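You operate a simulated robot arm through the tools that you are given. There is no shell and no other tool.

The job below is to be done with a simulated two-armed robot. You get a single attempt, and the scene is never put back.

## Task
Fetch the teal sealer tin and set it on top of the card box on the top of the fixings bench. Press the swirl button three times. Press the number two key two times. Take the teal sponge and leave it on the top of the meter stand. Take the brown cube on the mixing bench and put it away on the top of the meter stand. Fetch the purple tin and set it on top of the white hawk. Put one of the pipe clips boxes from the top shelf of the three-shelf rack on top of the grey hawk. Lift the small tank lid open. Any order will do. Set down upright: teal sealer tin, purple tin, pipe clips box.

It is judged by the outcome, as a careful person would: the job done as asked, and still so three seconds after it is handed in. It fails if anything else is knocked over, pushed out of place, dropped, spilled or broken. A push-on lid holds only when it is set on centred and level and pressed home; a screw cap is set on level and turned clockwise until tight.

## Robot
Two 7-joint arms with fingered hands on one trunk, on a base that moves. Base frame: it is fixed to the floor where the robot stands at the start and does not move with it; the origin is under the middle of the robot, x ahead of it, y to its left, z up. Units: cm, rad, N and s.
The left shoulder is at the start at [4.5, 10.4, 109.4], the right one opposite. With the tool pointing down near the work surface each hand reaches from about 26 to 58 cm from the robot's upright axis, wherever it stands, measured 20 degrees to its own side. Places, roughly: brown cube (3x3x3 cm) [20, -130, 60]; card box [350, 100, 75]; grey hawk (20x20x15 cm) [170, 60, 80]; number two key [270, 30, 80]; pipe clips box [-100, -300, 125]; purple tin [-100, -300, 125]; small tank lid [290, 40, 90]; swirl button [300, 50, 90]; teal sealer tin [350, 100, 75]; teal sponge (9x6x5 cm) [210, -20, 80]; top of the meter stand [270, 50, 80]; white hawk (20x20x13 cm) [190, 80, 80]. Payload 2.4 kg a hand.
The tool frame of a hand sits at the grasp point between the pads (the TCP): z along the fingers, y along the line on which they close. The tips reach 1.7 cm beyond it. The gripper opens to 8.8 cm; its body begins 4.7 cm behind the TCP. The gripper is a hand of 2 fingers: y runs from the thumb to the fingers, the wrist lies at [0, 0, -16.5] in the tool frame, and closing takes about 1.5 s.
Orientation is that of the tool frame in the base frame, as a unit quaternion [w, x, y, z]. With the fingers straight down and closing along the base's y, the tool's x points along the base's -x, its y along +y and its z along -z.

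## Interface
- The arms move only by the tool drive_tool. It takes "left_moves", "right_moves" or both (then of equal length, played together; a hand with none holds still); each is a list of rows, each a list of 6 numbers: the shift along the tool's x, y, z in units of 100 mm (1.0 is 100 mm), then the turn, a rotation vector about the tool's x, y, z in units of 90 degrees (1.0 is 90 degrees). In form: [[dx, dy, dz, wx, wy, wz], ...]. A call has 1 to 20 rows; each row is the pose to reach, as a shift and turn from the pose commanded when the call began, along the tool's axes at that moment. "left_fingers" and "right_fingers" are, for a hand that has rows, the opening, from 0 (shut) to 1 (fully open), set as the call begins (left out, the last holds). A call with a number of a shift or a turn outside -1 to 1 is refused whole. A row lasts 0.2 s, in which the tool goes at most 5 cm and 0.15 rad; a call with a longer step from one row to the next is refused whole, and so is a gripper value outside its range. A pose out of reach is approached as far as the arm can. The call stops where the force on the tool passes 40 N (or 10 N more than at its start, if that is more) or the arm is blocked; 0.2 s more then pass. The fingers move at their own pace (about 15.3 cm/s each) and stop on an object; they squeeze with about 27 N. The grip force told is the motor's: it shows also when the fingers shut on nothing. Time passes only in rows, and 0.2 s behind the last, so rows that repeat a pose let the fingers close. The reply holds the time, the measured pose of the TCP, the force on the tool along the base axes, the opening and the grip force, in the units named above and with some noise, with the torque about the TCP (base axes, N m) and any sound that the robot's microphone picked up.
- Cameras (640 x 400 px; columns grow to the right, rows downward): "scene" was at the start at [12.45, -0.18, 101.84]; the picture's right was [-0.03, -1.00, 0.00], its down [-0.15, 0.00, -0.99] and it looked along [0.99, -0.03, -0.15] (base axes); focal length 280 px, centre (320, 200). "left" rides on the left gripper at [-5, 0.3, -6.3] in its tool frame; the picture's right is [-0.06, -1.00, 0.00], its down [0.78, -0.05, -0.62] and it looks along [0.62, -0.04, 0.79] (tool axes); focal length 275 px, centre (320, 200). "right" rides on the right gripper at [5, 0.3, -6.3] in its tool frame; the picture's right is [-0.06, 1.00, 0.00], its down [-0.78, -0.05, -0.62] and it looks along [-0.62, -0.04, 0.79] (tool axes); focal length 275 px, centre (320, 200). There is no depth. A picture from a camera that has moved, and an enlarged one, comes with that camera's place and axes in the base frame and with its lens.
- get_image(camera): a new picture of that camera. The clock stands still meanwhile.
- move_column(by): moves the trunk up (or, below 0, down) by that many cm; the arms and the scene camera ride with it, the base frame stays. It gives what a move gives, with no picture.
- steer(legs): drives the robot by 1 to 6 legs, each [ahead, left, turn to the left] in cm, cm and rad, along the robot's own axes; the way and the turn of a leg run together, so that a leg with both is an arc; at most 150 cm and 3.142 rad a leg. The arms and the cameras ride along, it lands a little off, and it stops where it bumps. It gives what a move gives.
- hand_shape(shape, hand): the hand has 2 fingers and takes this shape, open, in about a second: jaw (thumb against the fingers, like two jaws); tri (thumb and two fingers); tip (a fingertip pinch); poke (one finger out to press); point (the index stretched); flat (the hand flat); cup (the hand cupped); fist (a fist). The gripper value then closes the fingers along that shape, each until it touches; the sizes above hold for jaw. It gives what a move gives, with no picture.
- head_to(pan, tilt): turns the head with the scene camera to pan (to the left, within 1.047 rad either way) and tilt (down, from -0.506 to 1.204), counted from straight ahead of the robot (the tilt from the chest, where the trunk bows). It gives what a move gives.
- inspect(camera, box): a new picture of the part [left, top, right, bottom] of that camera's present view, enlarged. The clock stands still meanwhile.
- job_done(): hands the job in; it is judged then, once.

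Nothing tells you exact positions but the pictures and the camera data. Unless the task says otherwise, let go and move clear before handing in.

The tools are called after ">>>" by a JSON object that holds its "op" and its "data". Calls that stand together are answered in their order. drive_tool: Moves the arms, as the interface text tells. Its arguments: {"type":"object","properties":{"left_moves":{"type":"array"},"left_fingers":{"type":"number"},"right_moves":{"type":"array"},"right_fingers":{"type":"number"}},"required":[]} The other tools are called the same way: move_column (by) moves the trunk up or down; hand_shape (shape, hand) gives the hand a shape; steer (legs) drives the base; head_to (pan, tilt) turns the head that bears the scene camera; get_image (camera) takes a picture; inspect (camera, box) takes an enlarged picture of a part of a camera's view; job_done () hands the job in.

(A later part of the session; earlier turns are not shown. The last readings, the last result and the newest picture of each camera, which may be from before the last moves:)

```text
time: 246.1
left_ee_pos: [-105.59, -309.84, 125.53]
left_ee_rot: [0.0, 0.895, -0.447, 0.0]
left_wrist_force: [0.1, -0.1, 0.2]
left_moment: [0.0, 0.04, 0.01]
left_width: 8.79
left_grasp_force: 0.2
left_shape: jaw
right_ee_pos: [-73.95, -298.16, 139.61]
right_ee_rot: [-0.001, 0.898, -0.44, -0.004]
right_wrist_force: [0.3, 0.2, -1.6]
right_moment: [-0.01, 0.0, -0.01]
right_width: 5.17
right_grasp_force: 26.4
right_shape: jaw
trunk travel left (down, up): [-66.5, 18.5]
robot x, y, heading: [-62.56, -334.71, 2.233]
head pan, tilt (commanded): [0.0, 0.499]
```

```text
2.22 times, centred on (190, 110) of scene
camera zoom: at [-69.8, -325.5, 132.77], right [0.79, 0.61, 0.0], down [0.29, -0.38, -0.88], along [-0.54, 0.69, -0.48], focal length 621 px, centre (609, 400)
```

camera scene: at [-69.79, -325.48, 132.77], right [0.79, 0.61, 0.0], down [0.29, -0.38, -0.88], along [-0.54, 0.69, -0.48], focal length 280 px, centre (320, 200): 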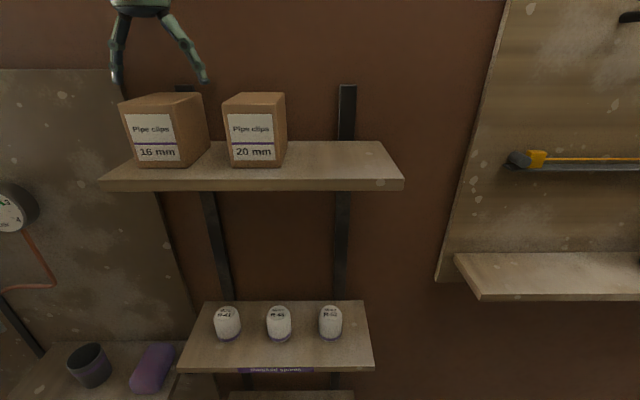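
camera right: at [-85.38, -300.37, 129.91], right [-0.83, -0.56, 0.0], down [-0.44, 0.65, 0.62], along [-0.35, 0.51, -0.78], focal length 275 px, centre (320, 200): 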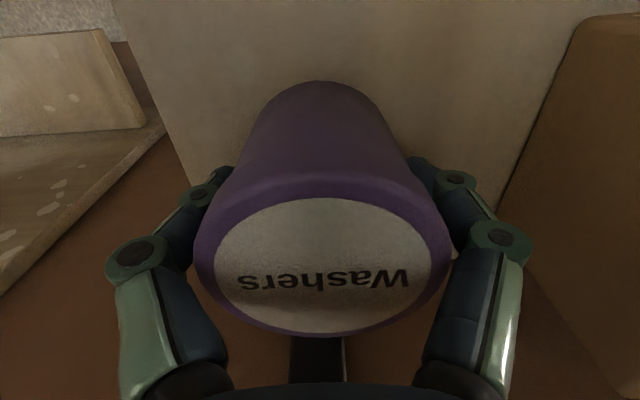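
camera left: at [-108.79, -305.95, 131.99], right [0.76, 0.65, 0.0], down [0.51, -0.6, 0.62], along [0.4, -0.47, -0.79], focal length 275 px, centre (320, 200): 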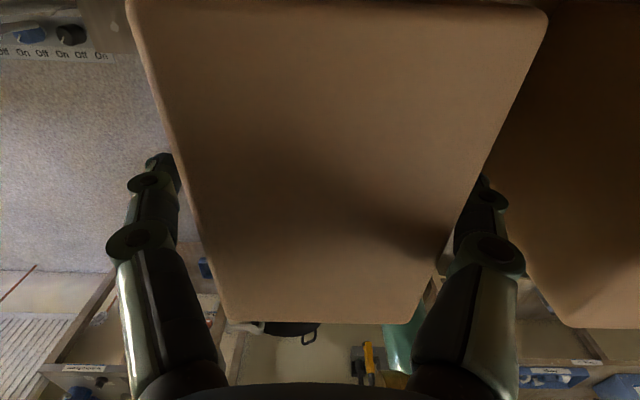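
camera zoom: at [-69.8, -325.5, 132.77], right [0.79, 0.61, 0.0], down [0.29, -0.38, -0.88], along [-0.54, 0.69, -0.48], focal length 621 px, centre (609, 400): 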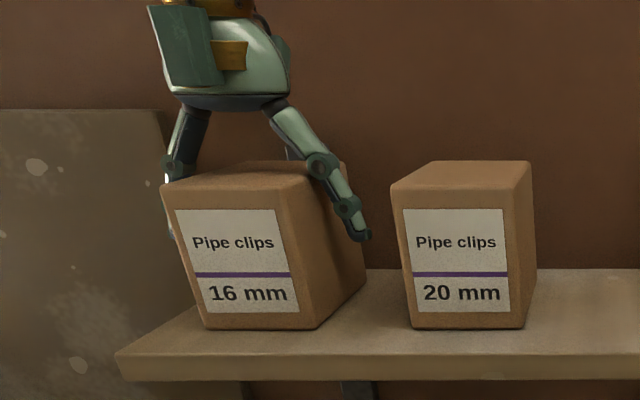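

Well straddled. Closing the left hand on the box.

>>> {"op": "drive_tool", "data": {"left_moves": [[0, -0.01, 0.03, 0, 0, 0], [0, -0.01, 0.03, 0, 0, 0]]}}

>>> {"op": "drive_tool", "data": {"left_moves": [[0, 0, 0, 0, 0, 0], [0, 0, 0, 0, 0, 0], [0, 0, 0, 0, 0, 0], [0, 0, 0, 0, 0, 0], [0, 0, 0, 0, 0, 0], [0, 0, 0, 0, 0, 0]], "left_fingers": 0}}

>>> {"op": "inspect", "data": {"camera": "scene", "box": [80, 20, 300, 200]}}

```text
time: 246.7
left_ee_pos: [-105.48, -309.72, 125.28]
left_ee_rot: [-0.001, 0.895, -0.447, -0.001]
left_wrist_force: [-0.7, -1.0, 0.2]
left_moment: [0.02, 0.02, 0.03]
left_width: 8.79
left_grasp_force: 0.1
left_shape: jaw
right_ee_pos: [-74.08, -298.1, 139.58]
right_ee_rot: [-0.001, 0.898, -0.439, -0.003]
right_wrist_force: [-0.1, -0.4, -1.2]
right_moment: [-0.01, -0.04, -0.03]
right_width: 5.17
right_grasp_force: 27.0
right_shape: jaw
trunk travel left (down, up): [-66.5, 18.5]
robot x, y, heading: [-62.47, -334.8, 2.229]
head pan, tilt (commanded): [0.0, 0.499]
```

```text
time: 248.1
left_ee_pos: [-105.53, -309.66, 125.22]
left_ee_rot: [0.0, 0.894, -0.447, -0.001]
left_wrist_force: [0.2, -1.0, -0.6]
left_moment: [-0.01, 0.01, 0.0]
left_width: 5.48
left_grasp_force: 26.9
left_shape: jaw
right_ee_pos: [-74.1, -298.15, 139.64]
right_ee_rot: [-0.001, 0.898, -0.44, -0.003]
right_wrist_force: [-0.3, -0.8, -1.0]
right_moment: [0.03, -0.01, 0.03]
right_width: 5.17
right_grasp_force: 27.1
right_shape: jaw
trunk travel left (down, up): [-66.5, 18.5]
robot x, y, heading: [-62.24, -334.79, 2.231]
head pan, tilt (commanded): [0.0, 0.499]
```

```text
2.22 times, centred on (190, 110) of scene
camera zoom: at [-69.8, -325.49, 132.77], right [0.79, 0.61, 0.0], down [0.29, -0.38, -0.88], along [-0.54, 0.69, -0.48], focal length 621 px, centre (609, 400)
```

zoom: 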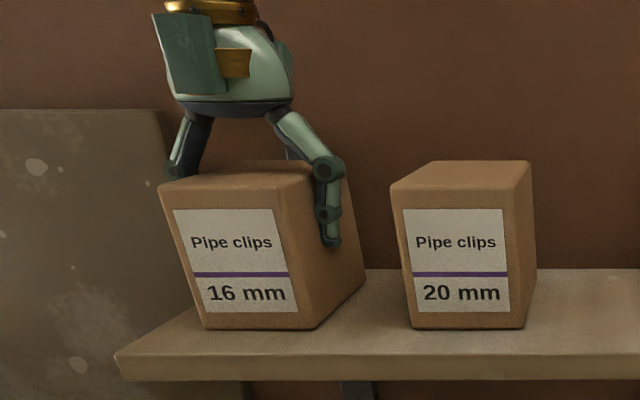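

Box gripped. Lifting straight up, then back off from the rack.

>>> {"op": "drive_tool", "data": {"left_moves": [[0, 0, -0.15, 0, 0, 0], [0, 0, -0.4, 0, 0, 0], [0, 0, -0.7, 0, 0, 0], [0, 0, -1.0, 0, 0, 0]]}}

>>> {"op": "inspect", "data": {"camera": "scene", "box": [80, 0, 300, 200]}}

>>> {"op": "get_image", "data": {"camera": "left"}}

```text
time: 249.1
left_ee_pos: [-105.52, -309.69, 135.53]
left_ee_rot: [0.0, 0.895, -0.447, 0.0]
left_wrist_force: [-0.4, 0.3, -1.3]
left_moment: [0.01, 0.02, 0.0]
left_width: 5.49
left_grasp_force: 26.7
left_shape: jaw
right_ee_pos: [-73.9, -298.17, 139.48]
right_ee_rot: [0.0, 0.898, -0.439, -0.003]
right_wrist_force: [-0.3, -0.4, -2.4]
right_moment: [0.01, 0.03, -0.02]
right_width: 5.18
right_grasp_force: 27.0
right_shape: jaw
trunk travel left (down, up): [-66.5, 18.5]
robot x, y, heading: [-62.28, -334.47, 2.231]
head pan, tilt (commanded): [0.0, 0.499]
```

```text
2.00 times, centred on (190, 100) of scene
camera zoom: at [-69.78, -325.5, 132.77], right [0.79, 0.61, 0.0], down [0.29, -0.38, -0.88], along [-0.54, 0.69, -0.48], focal length 559 px, centre (580, 400)
```

zoom: 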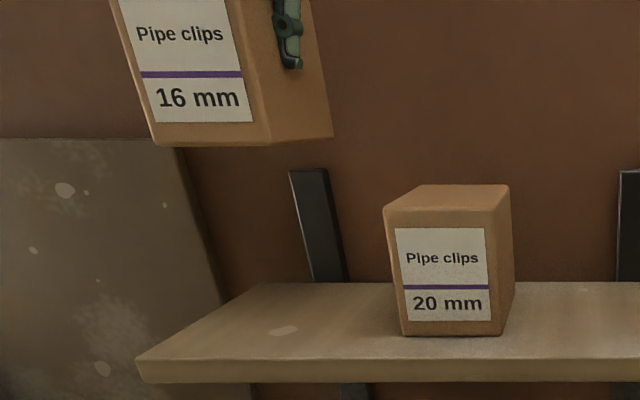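

```text
taken
camera left: at [-108.71, -305.71, 141.96], right [0.76, 0.65, 0.0], down [0.51, -0.6, 0.62], along [0.4, -0.47, -0.79], focal length 275 px, centre (320, 200)
```

left: 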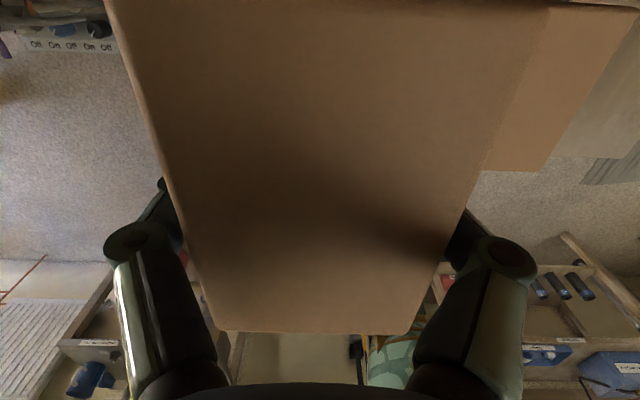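

Box held. Now I'll tuck the left hand back, reverse from the rack, turn toward the doorway end, and drive back along the corridor.

>>> {"op": "steer", "data": {"legs": [[-30, 0, 0]]}}

>>> {"op": "drive_tool", "data": {"left_moves": [[0.3, 0, 0, 0, 0, 0], [0.6, -0.1, 0, 0, 0, 0], [0.8, -0.3, 0, 0, 0, 0]]}}

>>> {"op": "move_column", "data": {"by": -20}}

>>> {"op": "steer", "data": {"legs": [[0, 0, -1.571]]}}

>>> {"op": "head_to", "data": {"pan": 0.0, "tilt": 0.2}}

>>> {"op": "get_image", "data": {"camera": "scene"}}

```text
time: 251.1
left_ee_pos: [-86.75, -333.76, 135.59]
left_ee_rot: [0.0, 0.895, -0.447, 0.0]
left_wrist_force: [-0.5, 0.0, -1.0]
left_moment: [0.03, 0.01, -0.03]
left_width: 5.48
left_grasp_force: 26.9
left_shape: jaw
right_ee_pos: [-55.2, -322.21, 139.61]
right_ee_rot: [-0.001, 0.898, -0.44, -0.003]
right_wrist_force: [-0.6, -0.6, -1.5]
right_moment: [0.02, 0.0, -0.03]
right_width: 5.19
right_grasp_force: 26.5
right_shape: jaw
trunk travel left (down, up): [-66.5, 18.5]
robot x, y, heading: [-43.64, -358.99, 2.228]
head pan, tilt (commanded): [0.0, 0.499]
```

```text
time: 251.9
left_ee_pos: [-79.45, -338.23, 135.6]
left_ee_rot: [0.001, 0.894, -0.448, 0.001]
left_wrist_force: [-1.0, -0.4, -1.0]
left_moment: [-0.02, 0.01, 0.02]
left_width: 5.49
left_grasp_force: 26.8
left_shape: jaw
right_ee_pos: [-55.25, -322.25, 139.54]
right_ee_rot: [-0.001, 0.898, -0.44, -0.004]
right_wrist_force: [-0.4, -1.0, -1.4]
right_moment: [0.0, 0.02, 0.0]
right_width: 5.17
right_grasp_force: 26.9
right_shape: jaw
trunk travel left (down, up): [-66.5, 18.5]
robot x, y, heading: [-43.96, -358.96, 2.23]
head pan, tilt (commanded): [0.0, 0.499]
```

```text
time: 254.1
left_ee_pos: [-79.63, -338.23, 115.53]
left_ee_rot: [0.0, 0.895, -0.447, -0.001]
left_wrist_force: [-0.5, 0.0, -2.2]
left_moment: [0.01, 0.01, 0.0]
left_width: 5.49
left_grasp_force: 27.4
left_shape: jaw
right_ee_pos: [-55.24, -322.3, 119.56]
right_ee_rot: [-0.001, 0.898, -0.44, -0.004]
right_wrist_force: [0.1, -0.5, -0.8]
right_moment: [-0.01, 0.0, 0.03]
right_width: 5.18
right_grasp_force: 26.3
right_shape: jaw
trunk travel left (down, up): [-46.5, 38.5]
robot x, y, heading: [-43.95, -358.97, 2.226]
head pan, tilt (commanded): [0.0, 0.499]
```

```text
time: 258.3
left_ee_pos: [-23.29, -323.07, 115.55]
left_ee_rot: [0.0, -0.319, 0.948, 0.0]
left_wrist_force: [-0.3, 0.3, -2.1]
left_moment: [-0.03, 0.0, 0.03]
left_width: 5.47
left_grasp_force: 27.1
left_shape: jaw
right_ee_pos: [-7.33, -347.37, 119.53]
right_ee_rot: [0.002, -0.326, 0.945, 0.002]
right_wrist_force: [-0.1, -0.7, -1.3]
right_moment: [0.01, 0.0, 0.02]
right_width: 5.1
right_grasp_force: 27.5
right_shape: jaw
trunk travel left (down, up): [-46.5, 38.5]
robot x, y, heading: [-43.75, -359.23, 0.664]
head pan, tilt (commanded): [0.0, 0.499]
```

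```text
time: 259.1
left_ee_pos: [-23.29, -323.17, 115.53]
left_ee_rot: [0.0, -0.319, 0.948, 0.0]
left_wrist_force: [0.5, -0.4, -1.1]
left_moment: [-0.05, 0.02, -0.01]
left_width: 5.46
left_grasp_force: 27.3
left_shape: jaw
right_ee_pos: [-7.17, -347.36, 119.67]
right_ee_rot: [0.002, -0.326, 0.945, 0.002]
right_wrist_force: [0.0, -0.6, -1.5]
right_moment: [-0.01, 0.0, 0.0]
right_width: 5.11
right_grasp_force: 27.0
right_shape: jaw
trunk travel left (down, up): [-46.5, 38.5]
robot x, y, heading: [-43.43, -359.05, 0.67]
head pan, tilt (commanded): [0.0, 0.201]
```

```text
taken
camera scene: at [-34.27, -351.4, 115.45], right [0.62, -0.79, 0.0], down [-0.16, -0.12, -0.98], along [0.77, 0.6, -0.2], focal length 280 px, centre (320, 200)
```

scene: 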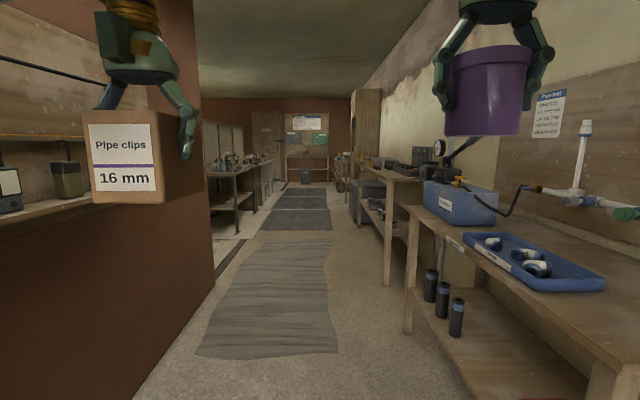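

Both items are held well. Driving back up the corridor toward the doorway.

>>> {"op": "steer", "data": {"legs": [[145, 10, 0], [145, 10, 0]]}}

>>> {"op": "get_image", "data": {"camera": "scene"}}

```text
time: 273.0
left_ee_pos: [193.19, -132.54, 115.52]
left_ee_rot: [0.0, -0.309, 0.951, 0.0]
left_wrist_force: [-0.4, -0.2, -2.1]
left_moment: [0.04, 0.0, 0.02]
left_width: 5.46
left_grasp_force: 27.1
left_shape: jaw
right_ee_pos: [208.84, -157.03, 119.59]
right_ee_rot: [0.002, -0.317, 0.948, 0.002]
right_wrist_force: [-0.1, -1.0, -1.6]
right_moment: [-0.05, -0.01, -0.02]
right_width: 5.1
right_grasp_force: 26.4
right_shape: jaw
trunk travel left (down, up): [-46.5, 38.5]
robot x, y, heading: [171.93, -168.0, 0.648]
head pan, tilt (commanded): [0.0, 0.201]
```

```text
taken
camera scene: at [181.71, -160.56, 115.46], right [0.6, -0.8, 0.0], down [-0.16, -0.12, -0.98], along [0.78, 0.59, -0.2], focal length 280 px, centre (320, 200)
```

scene: 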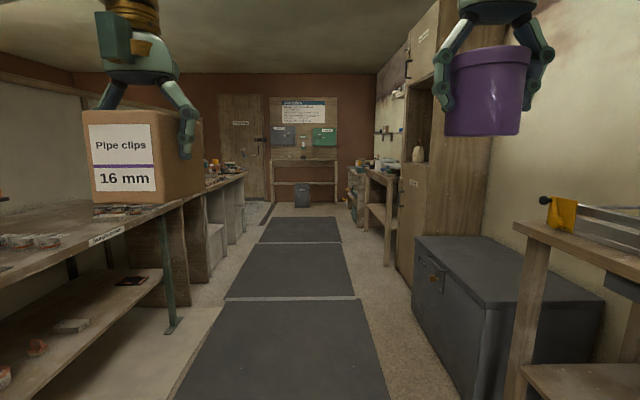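

At the doorway's level. Turning left to go through the doorway into the first room.

>>> {"op": "steer", "data": {"legs": [[0, 0, 1.58], [145, 0, 0]]}}

>>> {"op": "get_image", "data": {"camera": "scene"}}

```text
time: 284.2
left_ee_pos: [46.24, -31.44, 115.45]
left_ee_rot: [0.0, 0.895, -0.447, 0.001]
left_wrist_force: [-0.2, -0.4, -1.2]
left_moment: [-0.05, 0.0, 0.02]
left_width: 5.48
left_grasp_force: 27.2
left_shape: jaw
right_ee_pos: [70.66, -15.46, 119.57]
right_ee_rot: [-0.001, 0.898, -0.44, -0.003]
right_wrist_force: [0.6, 0.1, -1.3]
right_moment: [-0.03, 0.0, -0.03]
right_width: 5.11
right_grasp_force: 26.7
right_shape: jaw
trunk travel left (down, up): [-46.5, 38.5]
robot x, y, heading: [82.01, -52.3, 2.229]
head pan, tilt (commanded): [0.0, 0.201]
```

```text
taken
camera scene: at [74.51, -42.44, 115.46], right [0.79, 0.61, 0.0], down [0.12, -0.16, -0.98], along [-0.6, 0.77, -0.2], focal length 280 px, centre (320, 200)
```

scene: 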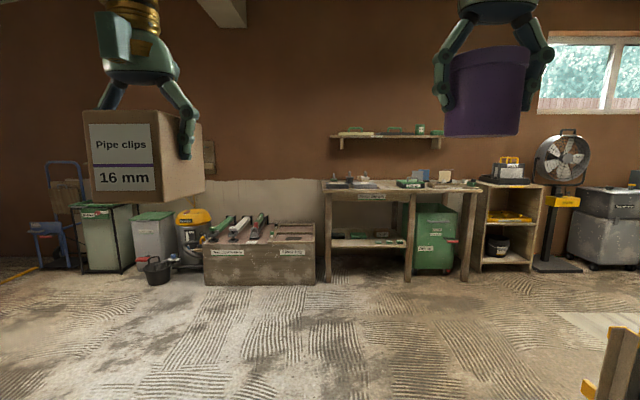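

Through the doorway. I'll continue into the room, then turn right to view the hawk bench.

>>> {"op": "steer", "data": {"legs": [[105, 0, 0], [0, 0, -1.571]]}}

>>> {"op": "get_image", "data": {"camera": "scene"}}

```text
time: 293.5
left_ee_pos: [38.46, 66.16, 115.63]
left_ee_rot: [0.0, -0.305, 0.952, -0.001]
left_wrist_force: [0.8, 0.7, -1.7]
left_moment: [-0.02, 0.01, -0.02]
left_width: 5.45
left_grasp_force: 27.1
left_shape: jaw
right_ee_pos: [53.84, 41.42, 119.64]
right_ee_rot: [0.003, -0.313, 0.95, 0.002]
right_wrist_force: [0.4, -0.8, -2.0]
right_moment: [-0.03, 0.04, -0.03]
right_width: 5.08
right_grasp_force: 27.4
right_shape: jaw
trunk travel left (down, up): [-46.5, 38.5]
robot x, y, heading: [16.63, 30.87, 0.637]
head pan, tilt (commanded): [0.0, 0.201]
```

```text
taken
camera scene: at [26.59, 38.19, 115.46], right [0.59, -0.81, 0.0], down [-0.16, -0.12, -0.98], along [0.79, 0.58, -0.2], focal length 280 px, centre (320, 200)
```

scene: 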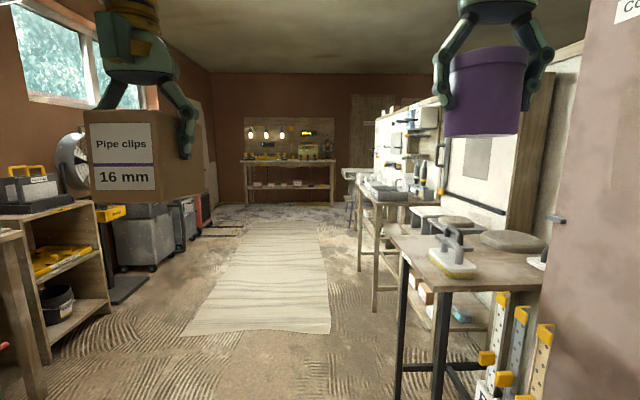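

The bench run with the hawks is on my right. Zooming in there.

>>> {"op": "inspect", "data": {"camera": "scene", "box": [340, 90, 560, 300]}}

>>> {"op": "inspect", "data": {"camera": "scene", "box": [340, 100, 470, 215]}}

```text
1.90 times, centred on (450, 195) of scene
camera zoom: at [26.59, 38.19, 115.46], right [0.59, -0.81, 0.0], down [-0.16, -0.12, -0.98], along [0.79, 0.58, -0.2], focal length 532 px, centre (72, 210)
```

zoom: 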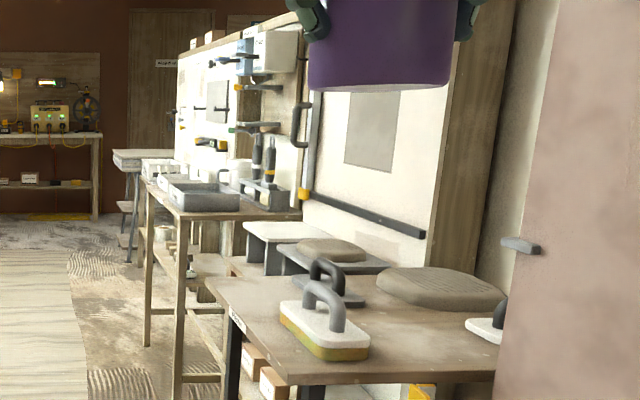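

```text
3.48 times, centred on (405, 158) of scene
camera zoom: at [26.59, 38.19, 115.46], right [0.59, -0.81, 0.0], down [-0.16, -0.12, -0.98], along [0.79, 0.58, -0.2], focal length 972 px, centre (24, 348)
```

zoom: 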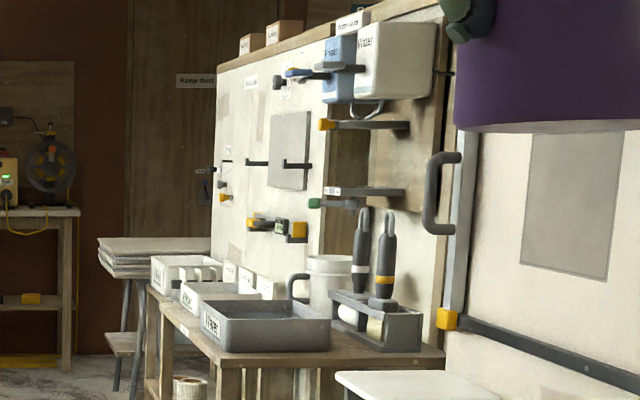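

The white and grey hawks (plates on stands) sit further along this bench run. I'll move out a bit from the benches, drive alongside, then face them.

>>> {"op": "steer", "data": {"legs": [[0, 28, 0.021], [145, 0, 0], [0, 0, -1.571]]}}

>>> {"op": "head_to", "data": {"pan": 0.0, "tilt": 0.4}}

>>> {"op": "get_image", "data": {"camera": "scene"}}

```text
time: 306.3
left_ee_pos: [152.08, 119.93, 115.53]
left_ee_rot: [0.0, 0.465, 0.885, 0.0]
left_wrist_force: [-0.1, -0.7, -0.5]
left_moment: [0.0, 0.01, 0.01]
left_width: 5.45
left_grasp_force: 26.7
left_shape: jaw
right_ee_pos: [127.25, 104.96, 119.64]
right_ee_rot: [0.002, 0.457, 0.889, -0.001]
right_wrist_force: [0.3, 0.8, -1.3]
right_moment: [0.03, 0.03, -0.02]
right_width: 5.05
right_grasp_force: 27.0
right_shape: jaw
trunk travel left (down, up): [-46.5, 38.5]
robot x, y, heading: [117.27, 142.16, -0.948]
head pan, tilt (commanded): [0.0, 0.201]
```

```text
time: 307.0
left_ee_pos: [152.12, 120.03, 115.53]
left_ee_rot: [-0.001, 0.465, 0.885, 0.0]
left_wrist_force: [0.0, -0.3, -0.9]
left_moment: [0.0, 0.02, -0.01]
left_width: 5.45
left_grasp_force: 26.6
left_shape: jaw
right_ee_pos: [127.24, 104.94, 119.52]
right_ee_rot: [0.003, 0.457, 0.889, -0.001]
right_wrist_force: [-0.3, 0.2, -1.8]
right_moment: [0.0, 0.02, 0.0]
right_width: 5.09
right_grasp_force: 27.1
right_shape: jaw
trunk travel left (down, up): [-46.5, 38.5]
robot x, y, heading: [117.34, 142.24, -0.955]
head pan, tilt (commanded): [0.0, 0.4]
```

```text
taken
camera scene: at [124.24, 132.23, 113.61], right [-0.81, -0.58, 0.0], down [-0.23, 0.32, -0.92], along [0.53, -0.75, -0.39], focal length 280 px, centre (320, 200)
```

scene: 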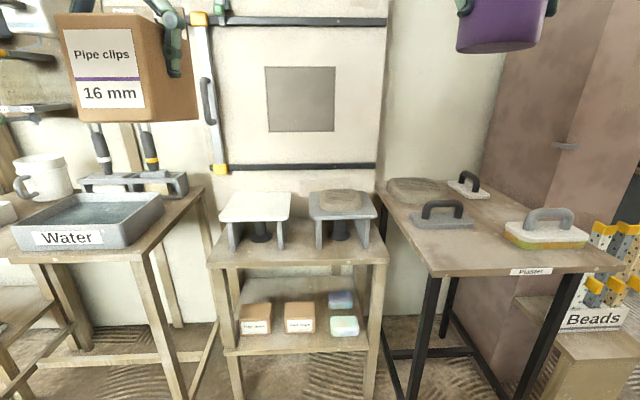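

Clear view: the white hawk (left) and grey hawk (right) stand on a narrow stand right ahead. Zooming in.

>>> {"op": "inspect", "data": {"camera": "scene", "box": [200, 170, 400, 290]}}

>>> {"op": "inspect", "data": {"camera": "scene", "box": [290, 170, 400, 260]}}

```text
3.20 times, centred on (300, 230) of scene
camera zoom: at [124.24, 132.23, 113.61], right [-0.81, -0.58, 0.0], down [-0.23, 0.32, -0.92], along [0.53, -0.75, -0.39], focal length 895 px, centre (384, 104)
```

zoom: 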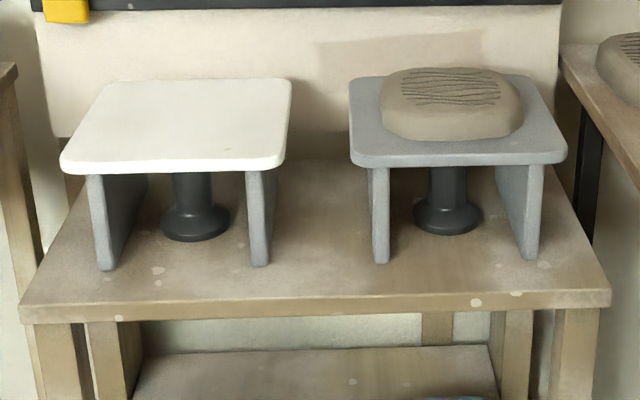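

```text
4.44 times, centred on (345, 215) of scene
camera zoom: at [124.24, 132.23, 113.61], right [-0.81, -0.58, 0.0], down [-0.23, 0.32, -0.92], along [0.53, -0.75, -0.39], focal length 1243 px, centre (209, 133)
```

zoom: 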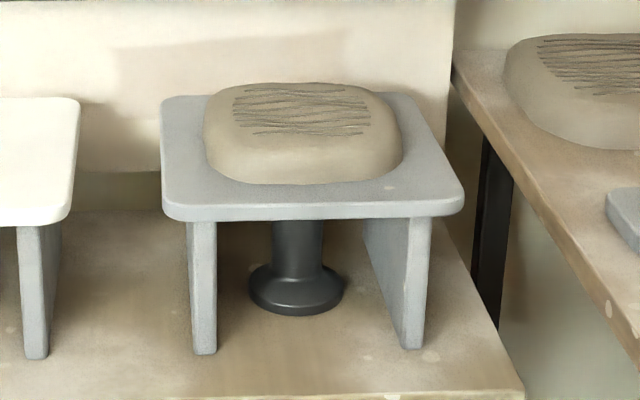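

The grey hawk carries a flat-topped lump of plaster; the white hawk is free. My box is in the left hand and the tin in the right, so I'll do the white hawk first: shift left, then approach.

>>> {"op": "steer", "data": {"legs": [[0, 0, 0.04], [0, 31, 0], [22, 0, 0]]}}

>>> {"op": "head_to", "data": {"pan": -0.15, "tilt": 0.6}}

>>> {"op": "get_image", "data": {"camera": "scene"}}

>>> {"op": "get_image", "data": {"camera": "right"}}

```text
time: 310.8
left_ee_pos: [191.19, 122.54, 115.42]
left_ee_rot: [-0.001, 0.446, 0.895, 0.001]
left_wrist_force: [1.2, -0.6, -1.4]
left_moment: [0.01, -0.03, 0.03]
left_width: 5.41
left_grasp_force: 26.7
left_shape: jaw
right_ee_pos: [166.85, 106.49, 119.5]
right_ee_rot: [0.003, 0.439, 0.898, 0.0]
right_wrist_force: [0.3, -0.4, -1.4]
right_moment: [0.01, -0.03, 0.02]
right_width: 5.08
right_grasp_force: 26.7
right_shape: jaw
trunk travel left (down, up): [-46.5, 38.5]
robot x, y, heading: [155.26, 143.27, -0.91]
head pan, tilt (commanded): [0.0, 0.4]
```

```text
time: 311.5
left_ee_pos: [191.21, 122.72, 115.49]
left_ee_rot: [-0.001, 0.446, 0.895, 0.001]
left_wrist_force: [-0.6, 0.2, -0.9]
left_moment: [0.01, 0.01, 0.03]
left_width: 5.44
left_grasp_force: 26.9
left_shape: jaw
right_ee_pos: [166.89, 106.66, 119.55]
right_ee_rot: [0.004, 0.439, 0.898, -0.001]
right_wrist_force: [0.4, 0.1, -2.0]
right_moment: [0.01, 0.03, 0.02]
right_width: 5.09
right_grasp_force: 27.1
right_shape: jaw
trunk travel left (down, up): [-46.5, 38.5]
robot x, y, heading: [155.09, 143.19, -0.909]
head pan, tilt (commanded): [-0.15, 0.6]
```

```text
taken
camera scene: at [161.42, 133.41, 111.79], right [-0.87, -0.49, 0.0], down [-0.28, 0.49, -0.83], along [0.4, -0.72, -0.56], focal length 280 px, centre (320, 200)
```

scene: 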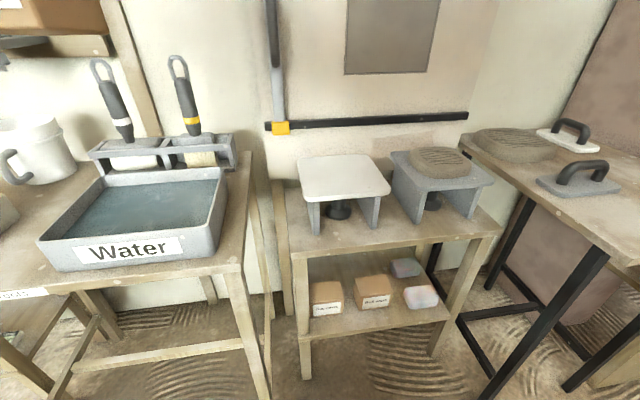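

```text
taken
camera right: at [163.94, 110.69, 125.8], right [0.83, 0.56, 0.0], down [0.44, -0.65, 0.62], along [0.35, -0.51, -0.78], focal length 275 px, centre (320, 200)
```

right: 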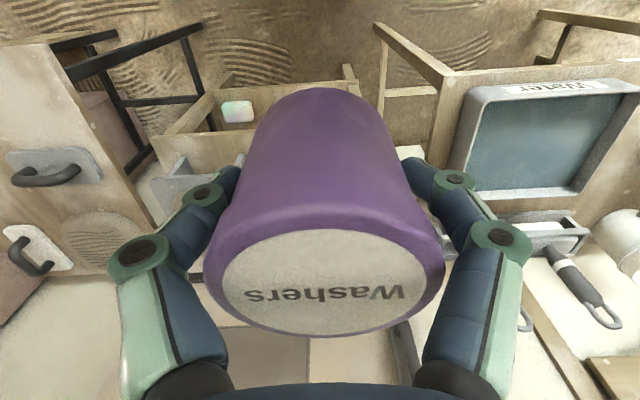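

The white hawk centre is ~73 ahead and ~15 right. The water bench corner is near my left, so I'll go 8 cm right and 17 ahead, aiming for a spot slightly front of the plate's centre. First I raise the left hand for clearance.

>>> {"op": "drive_tool", "data": {"left_moves": [[0, 0, -0.3, 0, 0, 0], [0, 0, -0.6, 0, 0, 0], [0, 0, -1.0, 0, 0, 0]]}}

>>> {"op": "steer", "data": {"legs": [[0, -8, 0], [17, 0, 0]]}}

>>> {"op": "get_image", "data": {"camera": "scene"}}

>>> {"op": "get_image", "data": {"camera": "right"}}

```text
time: 312.3
left_ee_pos: [191.32, 122.5, 125.58]
left_ee_rot: [-0.001, 0.447, 0.895, 0.0]
left_wrist_force: [-0.5, 1.2, -1.2]
left_moment: [0.01, 0.02, -0.01]
left_width: 5.42
left_grasp_force: 27.1
left_shape: jaw
right_ee_pos: [166.82, 106.6, 119.56]
right_ee_rot: [0.004, 0.44, 0.898, -0.001]
right_wrist_force: [-0.5, -0.2, -2.2]
right_moment: [0.01, -0.02, 0.02]
right_width: 5.06
right_grasp_force: 26.3
right_shape: jaw
trunk travel left (down, up): [-46.5, 38.5]
robot x, y, heading: [155.31, 143.3, -0.914]
head pan, tilt (commanded): [-0.15, 0.6]
```

```text
time: 314.4
left_ee_pos: [195.62, 104.2, 125.5]
left_ee_rot: [-0.001, 0.446, 0.895, 0.0]
left_wrist_force: [0.6, -0.5, -1.9]
left_moment: [-0.02, 0.0, 0.01]
left_width: 5.42
left_grasp_force: 27.4
left_shape: jaw
right_ee_pos: [171.19, 88.27, 119.45]
right_ee_rot: [0.003, 0.439, 0.898, 0.001]
right_wrist_force: [0.0, -0.3, -1.7]
right_moment: [0.01, 0.0, -0.04]
right_width: 5.09
right_grasp_force: 26.0
right_shape: jaw
trunk travel left (down, up): [-46.5, 38.5]
robot x, y, heading: [159.56, 125.29, -0.911]
head pan, tilt (commanded): [-0.15, 0.6]
```

```text
taken
camera scene: at [165.74, 115.05, 111.77], right [-0.87, -0.49, 0.0], down [-0.28, 0.49, -0.82], along [0.4, -0.72, -0.57], focal length 280 px, centre (320, 200)
```

scene: 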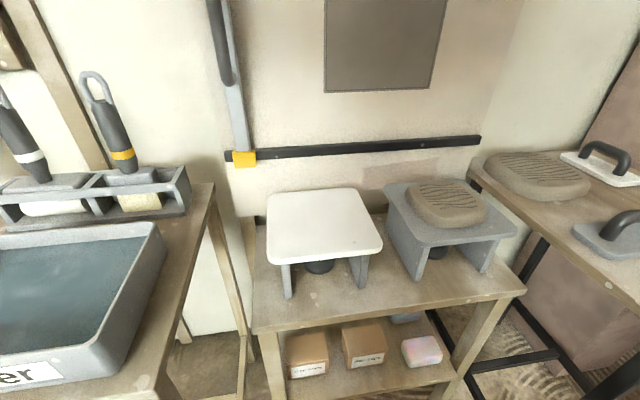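

```text
taken
camera right: at [168.29, 92.32, 125.78], right [0.83, 0.56, 0.0], down [0.44, -0.65, 0.62], along [0.35, -0.51, -0.78], focal length 275 px, centre (320, 200)
```

right: 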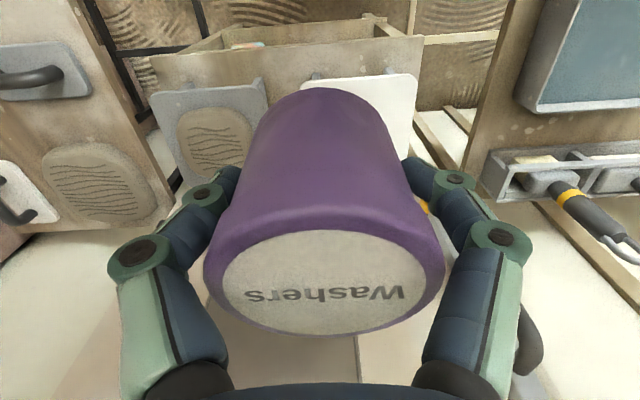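

White plate triangulated: centre ≈55 ahead, 7.8 right, top z≈77.9. Lowering the trunk, then moving the tin over the plate.

>>> {"op": "move_column", "data": {"by": -22}}

>>> {"op": "drive_tool", "data": {"right_moves": [[-0.35, 0.15, 0, 0, 0, 0], [-0.7, 0.3, 0, 0, 0, 0], [-1.0, 0.5, 0, 0, 0, 0]]}}

>>> {"op": "drive_tool", "data": {"right_moves": [[-0.25, 0.03, 0.1, 0, 0, 0], [-0.48, 0.05, 0.3, 0, 0, 0], [-0.48, 0.05, 0.6, 0, 0, 0]]}}

>>> {"op": "get_image", "data": {"camera": "scene"}}

>>> {"op": "get_image", "data": {"camera": "right"}}

```text
time: 316.8
left_ee_pos: [195.71, 104.26, 103.44]
left_ee_rot: [0.0, 0.446, 0.895, 0.0]
left_wrist_force: [-0.9, 0.1, -1.6]
left_moment: [0.0, 0.02, 0.01]
left_width: 5.44
left_grasp_force: 26.9
left_shape: jaw
right_ee_pos: [171.19, 88.33, 97.57]
right_ee_rot: [0.004, 0.439, 0.899, 0.0]
right_wrist_force: [0.2, -0.1, -1.3]
right_moment: [0.02, 0.0, 0.03]
right_width: 5.05
right_grasp_force: 26.9
right_shape: jaw
trunk travel left (down, up): [-24.5, 60.5]
robot x, y, heading: [159.78, 124.9, -0.912]
head pan, tilt (commanded): [-0.15, 0.6]
```

```text
time: 317.6
left_ee_pos: [195.66, 104.27, 103.62]
left_ee_rot: [-0.001, 0.446, 0.895, 0.0]
left_wrist_force: [-0.1, 0.1, -2.0]
left_moment: [0.01, 0.04, 0.0]
left_width: 5.44
left_grasp_force: 27.2
left_shape: jaw
right_ee_pos: [181.18, 83.61, 97.51]
right_ee_rot: [0.003, 0.439, 0.898, -0.001]
right_wrist_force: [0.3, 0.2, -0.8]
right_moment: [-0.01, 0.0, 0.0]
right_width: 5.08
right_grasp_force: 27.1
right_shape: jaw
trunk travel left (down, up): [-24.5, 60.5]
robot x, y, heading: [159.65, 125.08, -0.912]
head pan, tilt (commanded): [-0.15, 0.6]
```

```text
time: 318.4
left_ee_pos: [195.48, 104.2, 103.5]
left_ee_rot: [-0.001, 0.447, 0.895, 0.0]
left_wrist_force: [-0.4, -0.7, -1.8]
left_moment: [-0.01, 0.02, -0.01]
left_width: 5.41
left_grasp_force: 26.7
left_shape: jaw
right_ee_pos: [184.68, 80.08, 91.61]
right_ee_rot: [0.003, 0.44, 0.898, -0.001]
right_wrist_force: [1.3, -0.2, -0.8]
right_moment: [0.01, 0.01, -0.01]
right_width: 5.09
right_grasp_force: 27.2
right_shape: jaw
trunk travel left (down, up): [-24.5, 60.5]
robot x, y, heading: [159.72, 124.96, -0.913]
head pan, tilt (commanded): [-0.15, 0.6]
```

```text
taken
camera scene: at [166.11, 114.59, 89.69], right [-0.87, -0.49, 0.0], down [-0.28, 0.49, -0.82], along [0.4, -0.72, -0.57], focal length 280 px, centre (320, 200)
```

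scene: 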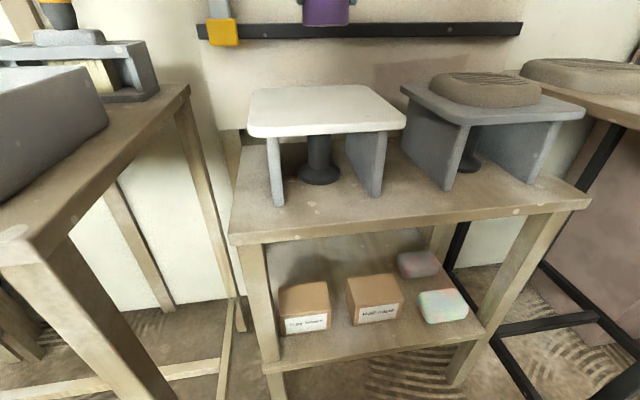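

```text
taken
camera right: at [181.67, 84.1, 97.82], right [0.83, 0.56, 0.0], down [0.44, -0.65, 0.62], along [0.35, -0.51, -0.78], focal length 275 px, centre (320, 200)
```

right: 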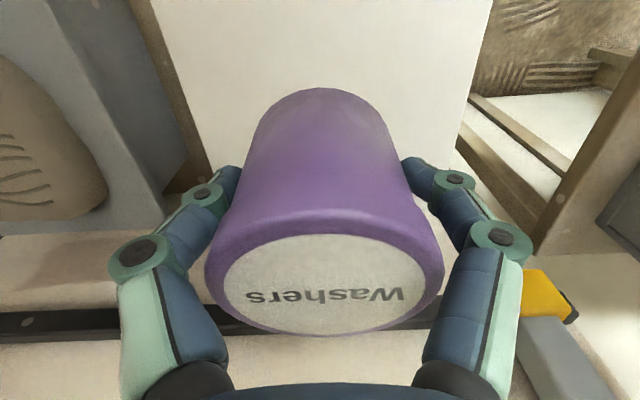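

The tin is centred over the white plate. Descending toward it.

>>> {"op": "drive_tool", "data": {"right_moves": [[0, 0, 0.3, 0, 0, 0], [0, 0, 0.6, 0, 0, 0], [0, 0, 0.9, 0, 0, 0]]}}

>>> {"op": "head_to", "data": {"pan": -0.15, "tilt": 0.35}}

>>> {"op": "inspect", "data": {"camera": "scene", "box": [220, 60, 440, 240]}}

```text
time: 319.2
left_ee_pos: [195.62, 104.19, 103.55]
left_ee_rot: [-0.001, 0.446, 0.895, 0.0]
left_wrist_force: [0.5, -0.9, -2.2]
left_moment: [0.0, 0.0, 0.03]
left_width: 5.44
left_grasp_force: 26.8
left_shape: jaw
right_ee_pos: [184.62, 80.06, 82.59]
right_ee_rot: [0.003, 0.439, 0.898, 0.0]
right_wrist_force: [0.3, -0.5, -1.0]
right_moment: [0.01, 0.03, -0.01]
right_width: 5.07
right_grasp_force: 27.2
right_shape: jaw
trunk travel left (down, up): [-24.5, 60.5]
robot x, y, heading: [159.54, 124.9, -0.914]
head pan, tilt (commanded): [-0.15, 0.6]
```

```text
time: 319.9
left_ee_pos: [195.71, 104.29, 103.5]
left_ee_rot: [0.0, 0.446, 0.895, 0.0]
left_wrist_force: [0.1, 1.1, -1.8]
left_moment: [0.01, 0.01, 0.0]
left_width: 5.46
left_grasp_force: 27.2
left_shape: jaw
right_ee_pos: [184.72, 80.06, 82.6]
right_ee_rot: [0.003, 0.439, 0.899, -0.001]
right_wrist_force: [-0.2, 0.3, -1.7]
right_moment: [0.0, 0.03, 0.02]
right_width: 5.06
right_grasp_force: 26.8
right_shape: jaw
trunk travel left (down, up): [-24.5, 60.5]
robot x, y, heading: [159.53, 125.23, -0.912]
head pan, tilt (commanded): [-0.15, 0.351]
```

```text
2.22 times, centred on (330, 150) of scene
camera zoom: at [166.34, 114.18, 91.96], right [-0.87, -0.49, 0.0], down [-0.17, 0.3, -0.94], along [0.46, -0.82, -0.34], focal length 621 px, centre (298, 311)
```

zoom: 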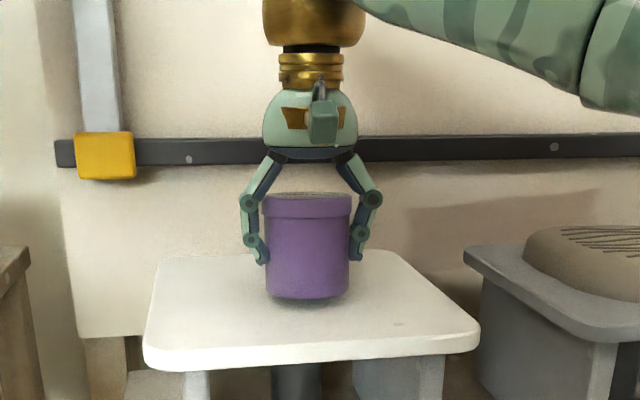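

>>> {"op": "drive_tool", "data": {"right_moves": [[0, 0, 0.03, 0, 0, 0], [0, 0, 0.06, 0, 0, 0], [0, 0, 0.09, 0, 0, 0]]}}

```text
time: 320.7
left_ee_pos: [195.55, 104.4, 103.55]
left_ee_rot: [0.0, 0.446, 0.895, 0.0]
left_wrist_force: [-0.4, 0.4, -1.7]
left_moment: [0.01, -0.02, -0.01]
left_width: 5.42
left_grasp_force: 27.2
left_shape: jaw
right_ee_pos: [184.65, 80.07, 81.87]
right_ee_rot: [0.005, 0.438, 0.899, 0.0]
right_wrist_force: [-1.2, -0.5, 5.9]
right_moment: [-0.01, 0.02, -0.02]
right_width: 5.04
right_grasp_force: 26.9
right_shape: jaw
trunk travel left (down, up): [-24.5, 60.5]
robot x, y, heading: [159.89, 125.04, -0.903]
head pan, tilt (commanded): [-0.15, 0.351]
```

Contact at ~6 N: the tin rests on the plate. Releasing it.

>>> {"op": "drive_tool", "data": {"right_moves": [[0, 0, 0, 0, 0, 0], [0, 0, 0, 0, 0, 0], [0, 0, 0, 0, 0, 0], [0, 0, 0, 0, 0, 0]], "right_fingers": 0.85}}

>>> {"op": "drive_tool", "data": {"right_moves": [[0, 0, -0.1, 0, 0, 0], [0, 0, -0.3, 0, 0, 0], [0, 0, -0.6, 0, 0, 0], [0, 0, -1.0, 0, 0, 0]]}}

>>> {"op": "inspect", "data": {"camera": "scene", "box": [220, 60, 440, 240]}}

```text
time: 321.7
left_ee_pos: [195.62, 104.3, 103.51]
left_ee_rot: [0.0, 0.447, 0.895, 0.001]
left_wrist_force: [0.1, 0.0, -2.0]
left_moment: [0.0, 0.01, 0.01]
left_width: 5.42
left_grasp_force: 27.3
left_shape: jaw
right_ee_pos: [184.7, 79.91, 81.72]
right_ee_rot: [0.003, 0.439, 0.898, -0.001]
right_wrist_force: [0.2, 0.0, -0.3]
right_moment: [0.01, 0.0, 0.02]
right_width: 7.46
right_grasp_force: 0.0
right_shape: jaw
trunk travel left (down, up): [-24.5, 60.5]
robot x, y, heading: [159.9, 124.73, -0.913]
head pan, tilt (commanded): [-0.15, 0.351]
```

```text
time: 322.7
left_ee_pos: [195.61, 104.28, 103.6]
left_ee_rot: [-0.001, 0.446, 0.895, 0.001]
left_wrist_force: [-0.4, 0.0, -1.4]
left_moment: [0.02, 0.01, 0.01]
left_width: 5.44
left_grasp_force: 26.7
left_shape: jaw
right_ee_pos: [184.73, 79.99, 91.76]
right_ee_rot: [0.003, 0.439, 0.898, -0.001]
right_wrist_force: [-0.2, -0.3, 0.6]
right_moment: [0.02, 0.03, 0.0]
right_width: 7.47
right_grasp_force: 0.1
right_shape: jaw
trunk travel left (down, up): [-24.5, 60.5]
robot x, y, heading: [159.65, 125.18, -0.91]
head pan, tilt (commanded): [-0.15, 0.351]
```

```text
2.22 times, centred on (330, 150) of scene
camera zoom: at [166.33, 114.19, 91.97], right [-0.87, -0.49, 0.0], down [-0.17, 0.3, -0.94], along [0.46, -0.82, -0.34], focal length 621 px, centre (298, 311)
```

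zoom: 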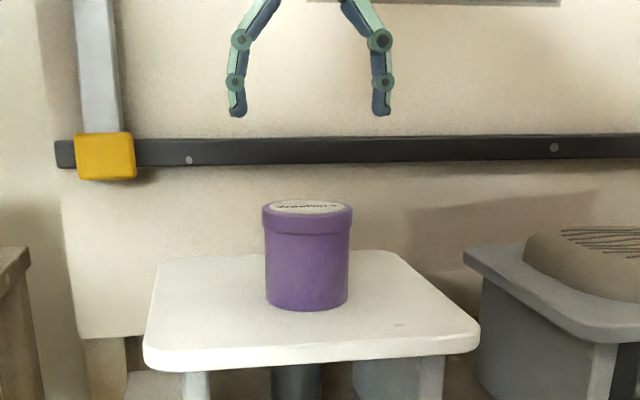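

The purple tin stands upright on the white hawk. Next I'll retract the right hand, raise the trunk, and reposition (turned to the right) so the left hand can reach the grey hawk.

>>> {"op": "drive_tool", "data": {"right_moves": [[0, 0, -0.3, 0, 0, 0], [0.2, 0, -0.6, 0, 0, 0], [0.6, 0, -0.8, 0, 0, 0], [1.0, 0, -0.8, 0, 0, 0]]}}

>>> {"op": "drive_tool", "data": {"right_moves": [[0.3, -0.2, -0.1, 0, 0, 0], [0.6, -0.4, -0.1, 0, 0, 0], [0.8, -0.5, -0.1, 0, 0, 0]]}}

>>> {"op": "move_column", "data": {"by": 14}}

>>> {"op": "steer", "data": {"legs": [[0, -18, 0]]}}

>>> {"op": "head_to", "data": {"pan": -0.2, "tilt": 0.6}}

>>> {"op": "get_image", "data": {"camera": "scene"}}

>>> {"op": "get_image", "data": {"camera": "right"}}

```text
time: 323.7
left_ee_pos: [195.68, 104.34, 103.48]
left_ee_rot: [0.0, 0.447, 0.894, 0.0]
left_wrist_force: [0.2, 0.7, -1.4]
left_moment: [0.01, 0.04, -0.03]
left_width: 5.43
left_grasp_force: 27.1
left_shape: jaw
right_ee_pos: [178.41, 87.97, 99.5]
right_ee_rot: [0.003, 0.439, 0.899, 0.0]
right_wrist_force: [0.3, 0.6, -0.2]
right_moment: [0.0, 0.01, 0.01]
right_width: 7.45
right_grasp_force: 0.0
right_shape: jaw
trunk travel left (down, up): [-24.5, 60.5]
robot x, y, heading: [159.82, 125.03, -0.904]
head pan, tilt (commanded): [-0.15, 0.351]
```

```text
time: 324.5
left_ee_pos: [195.64, 104.22, 103.51]
left_ee_rot: [0.0, 0.446, 0.895, 0.0]
left_wrist_force: [0.4, -0.1, -2.6]
left_moment: [0.02, 0.02, -0.01]
left_width: 5.42
left_grasp_force: 27.0
left_shape: jaw
right_ee_pos: [169.5, 91.29, 100.64]
right_ee_rot: [0.003, 0.439, 0.898, -0.001]
right_wrist_force: [-0.2, 0.0, 0.3]
right_moment: [0.02, 0.02, 0.0]
right_width: 7.47
right_grasp_force: 0.1
right_shape: jaw
trunk travel left (down, up): [-24.5, 60.5]
robot x, y, heading: [159.51, 124.93, -0.904]
head pan, tilt (commanded): [-0.15, 0.351]
```

```text
time: 326.2
left_ee_pos: [195.66, 104.25, 117.51]
left_ee_rot: [-0.001, 0.446, 0.895, 0.001]
left_wrist_force: [0.3, 0.1, -2.0]
left_moment: [-0.02, 0.0, 0.02]
left_width: 5.42
left_grasp_force: 26.5
left_shape: jaw
right_ee_pos: [169.68, 91.28, 114.56]
right_ee_rot: [0.003, 0.439, 0.898, 0.0]
right_wrist_force: [0.5, 0.7, 0.8]
right_moment: [0.03, 0.0, -0.01]
right_width: 7.45
right_grasp_force: 0.1
right_shape: jaw
trunk travel left (down, up): [-38.5, 46.5]
robot x, y, heading: [159.72, 124.67, -0.909]
head pan, tilt (commanded): [-0.15, 0.351]
```

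```text
time: 327.7
left_ee_pos: [181.19, 93.1, 117.52]
left_ee_rot: [0.0, 0.447, 0.895, 0.001]
left_wrist_force: [-0.7, -0.2, -1.5]
left_moment: [0.02, 0.03, 0.0]
left_width: 5.43
left_grasp_force: 26.9
left_shape: jaw
right_ee_pos: [155.17, 79.93, 114.63]
right_ee_rot: [0.004, 0.439, 0.899, 0.0]
right_wrist_force: [0.6, -0.3, 0.1]
right_moment: [-0.01, 0.02, 0.01]
right_width: 7.47
right_grasp_force: 0.1
right_shape: jaw
trunk travel left (down, up): [-38.5, 46.5]
robot x, y, heading: [145.51, 114.02, -0.916]
head pan, tilt (commanded): [-0.15, 0.351]
```

```text
time: 328.5
left_ee_pos: [181.05, 93.1, 117.56]
left_ee_rot: [-0.001, 0.446, 0.895, 0.001]
left_wrist_force: [0.8, -0.7, -2.0]
left_moment: [0.02, 0.01, 0.0]
left_width: 5.42
left_grasp_force: 27.0
left_shape: jaw
right_ee_pos: [155.14, 79.91, 114.68]
right_ee_rot: [0.004, 0.439, 0.899, -0.001]
right_wrist_force: [0.2, -0.1, -0.5]
right_moment: [-0.03, 0.02, -0.01]
right_width: 7.48
right_grasp_force: 0.0
right_shape: jaw
trunk travel left (down, up): [-38.5, 46.5]
robot x, y, heading: [145.59, 113.56, -0.912]
head pan, tilt (commanded): [-0.201, 0.6]
```

```text
taken
camera scene: at [151.03, 103.59, 103.74], right [-0.9, -0.44, 0.0], down [-0.25, 0.51, -0.83], along [0.37, -0.74, -0.56], focal length 280 px, centre (320, 200)
```

scene: 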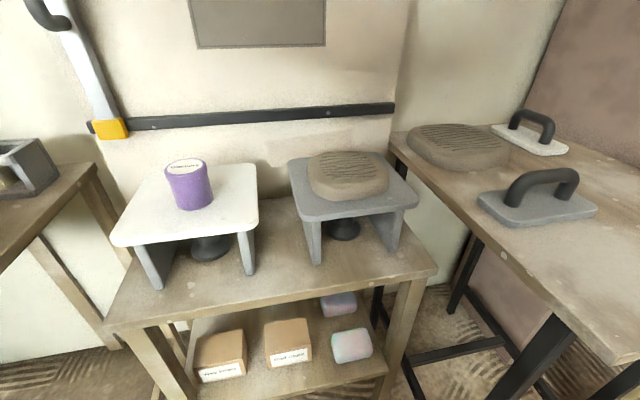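

```text
taken
camera right: at [152.27, 84.07, 120.88], right [0.83, 0.56, 0.0], down [0.44, -0.65, 0.62], along [0.35, -0.51, -0.78], focal length 275 px, centre (320, 200)
```

right: 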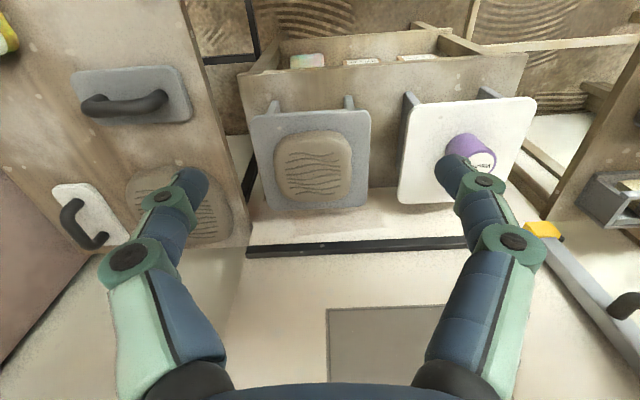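

>>> {"op": "inspect", "data": {"camera": "right", "box": [235, 90, 395, 220]}}

>>> {"op": "inspect", "data": {"camera": "scene", "box": [270, 130, 440, 270]}}

```text
3.08 times, centred on (315, 155) of right
camera zoom: at [152.27, 84.07, 120.88], right [0.83, 0.56, 0.0], down [0.44, -0.65, 0.62], along [0.35, -0.51, -0.78], focal length 847 px, centre (335, 338)
```

zoom: 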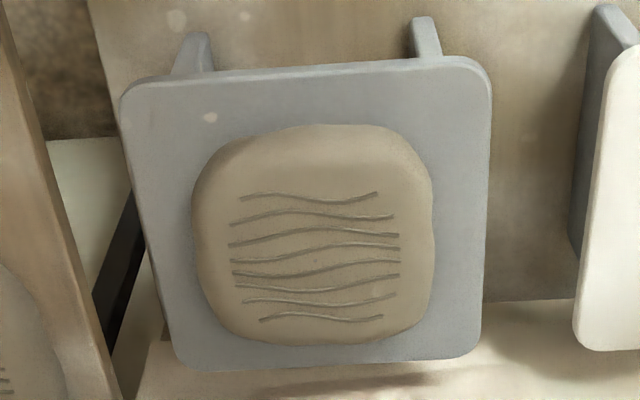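

```text
2.86 times, centred on (355, 200) of scene
camera zoom: at [151.03, 103.59, 103.74], right [-0.9, -0.44, 0.0], down [-0.25, 0.51, -0.83], along [0.37, -0.74, -0.56], focal length 799 px, centre (220, 200)
```

zoom: 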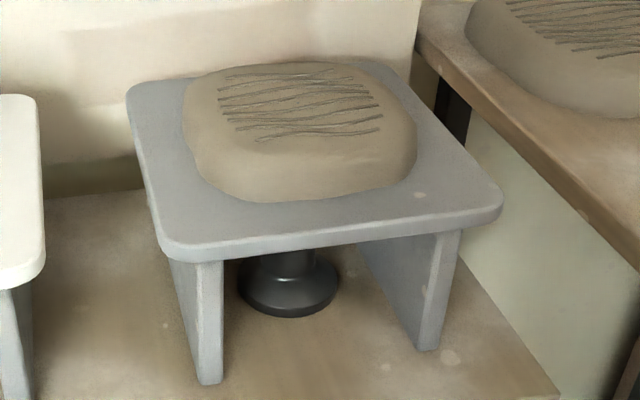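

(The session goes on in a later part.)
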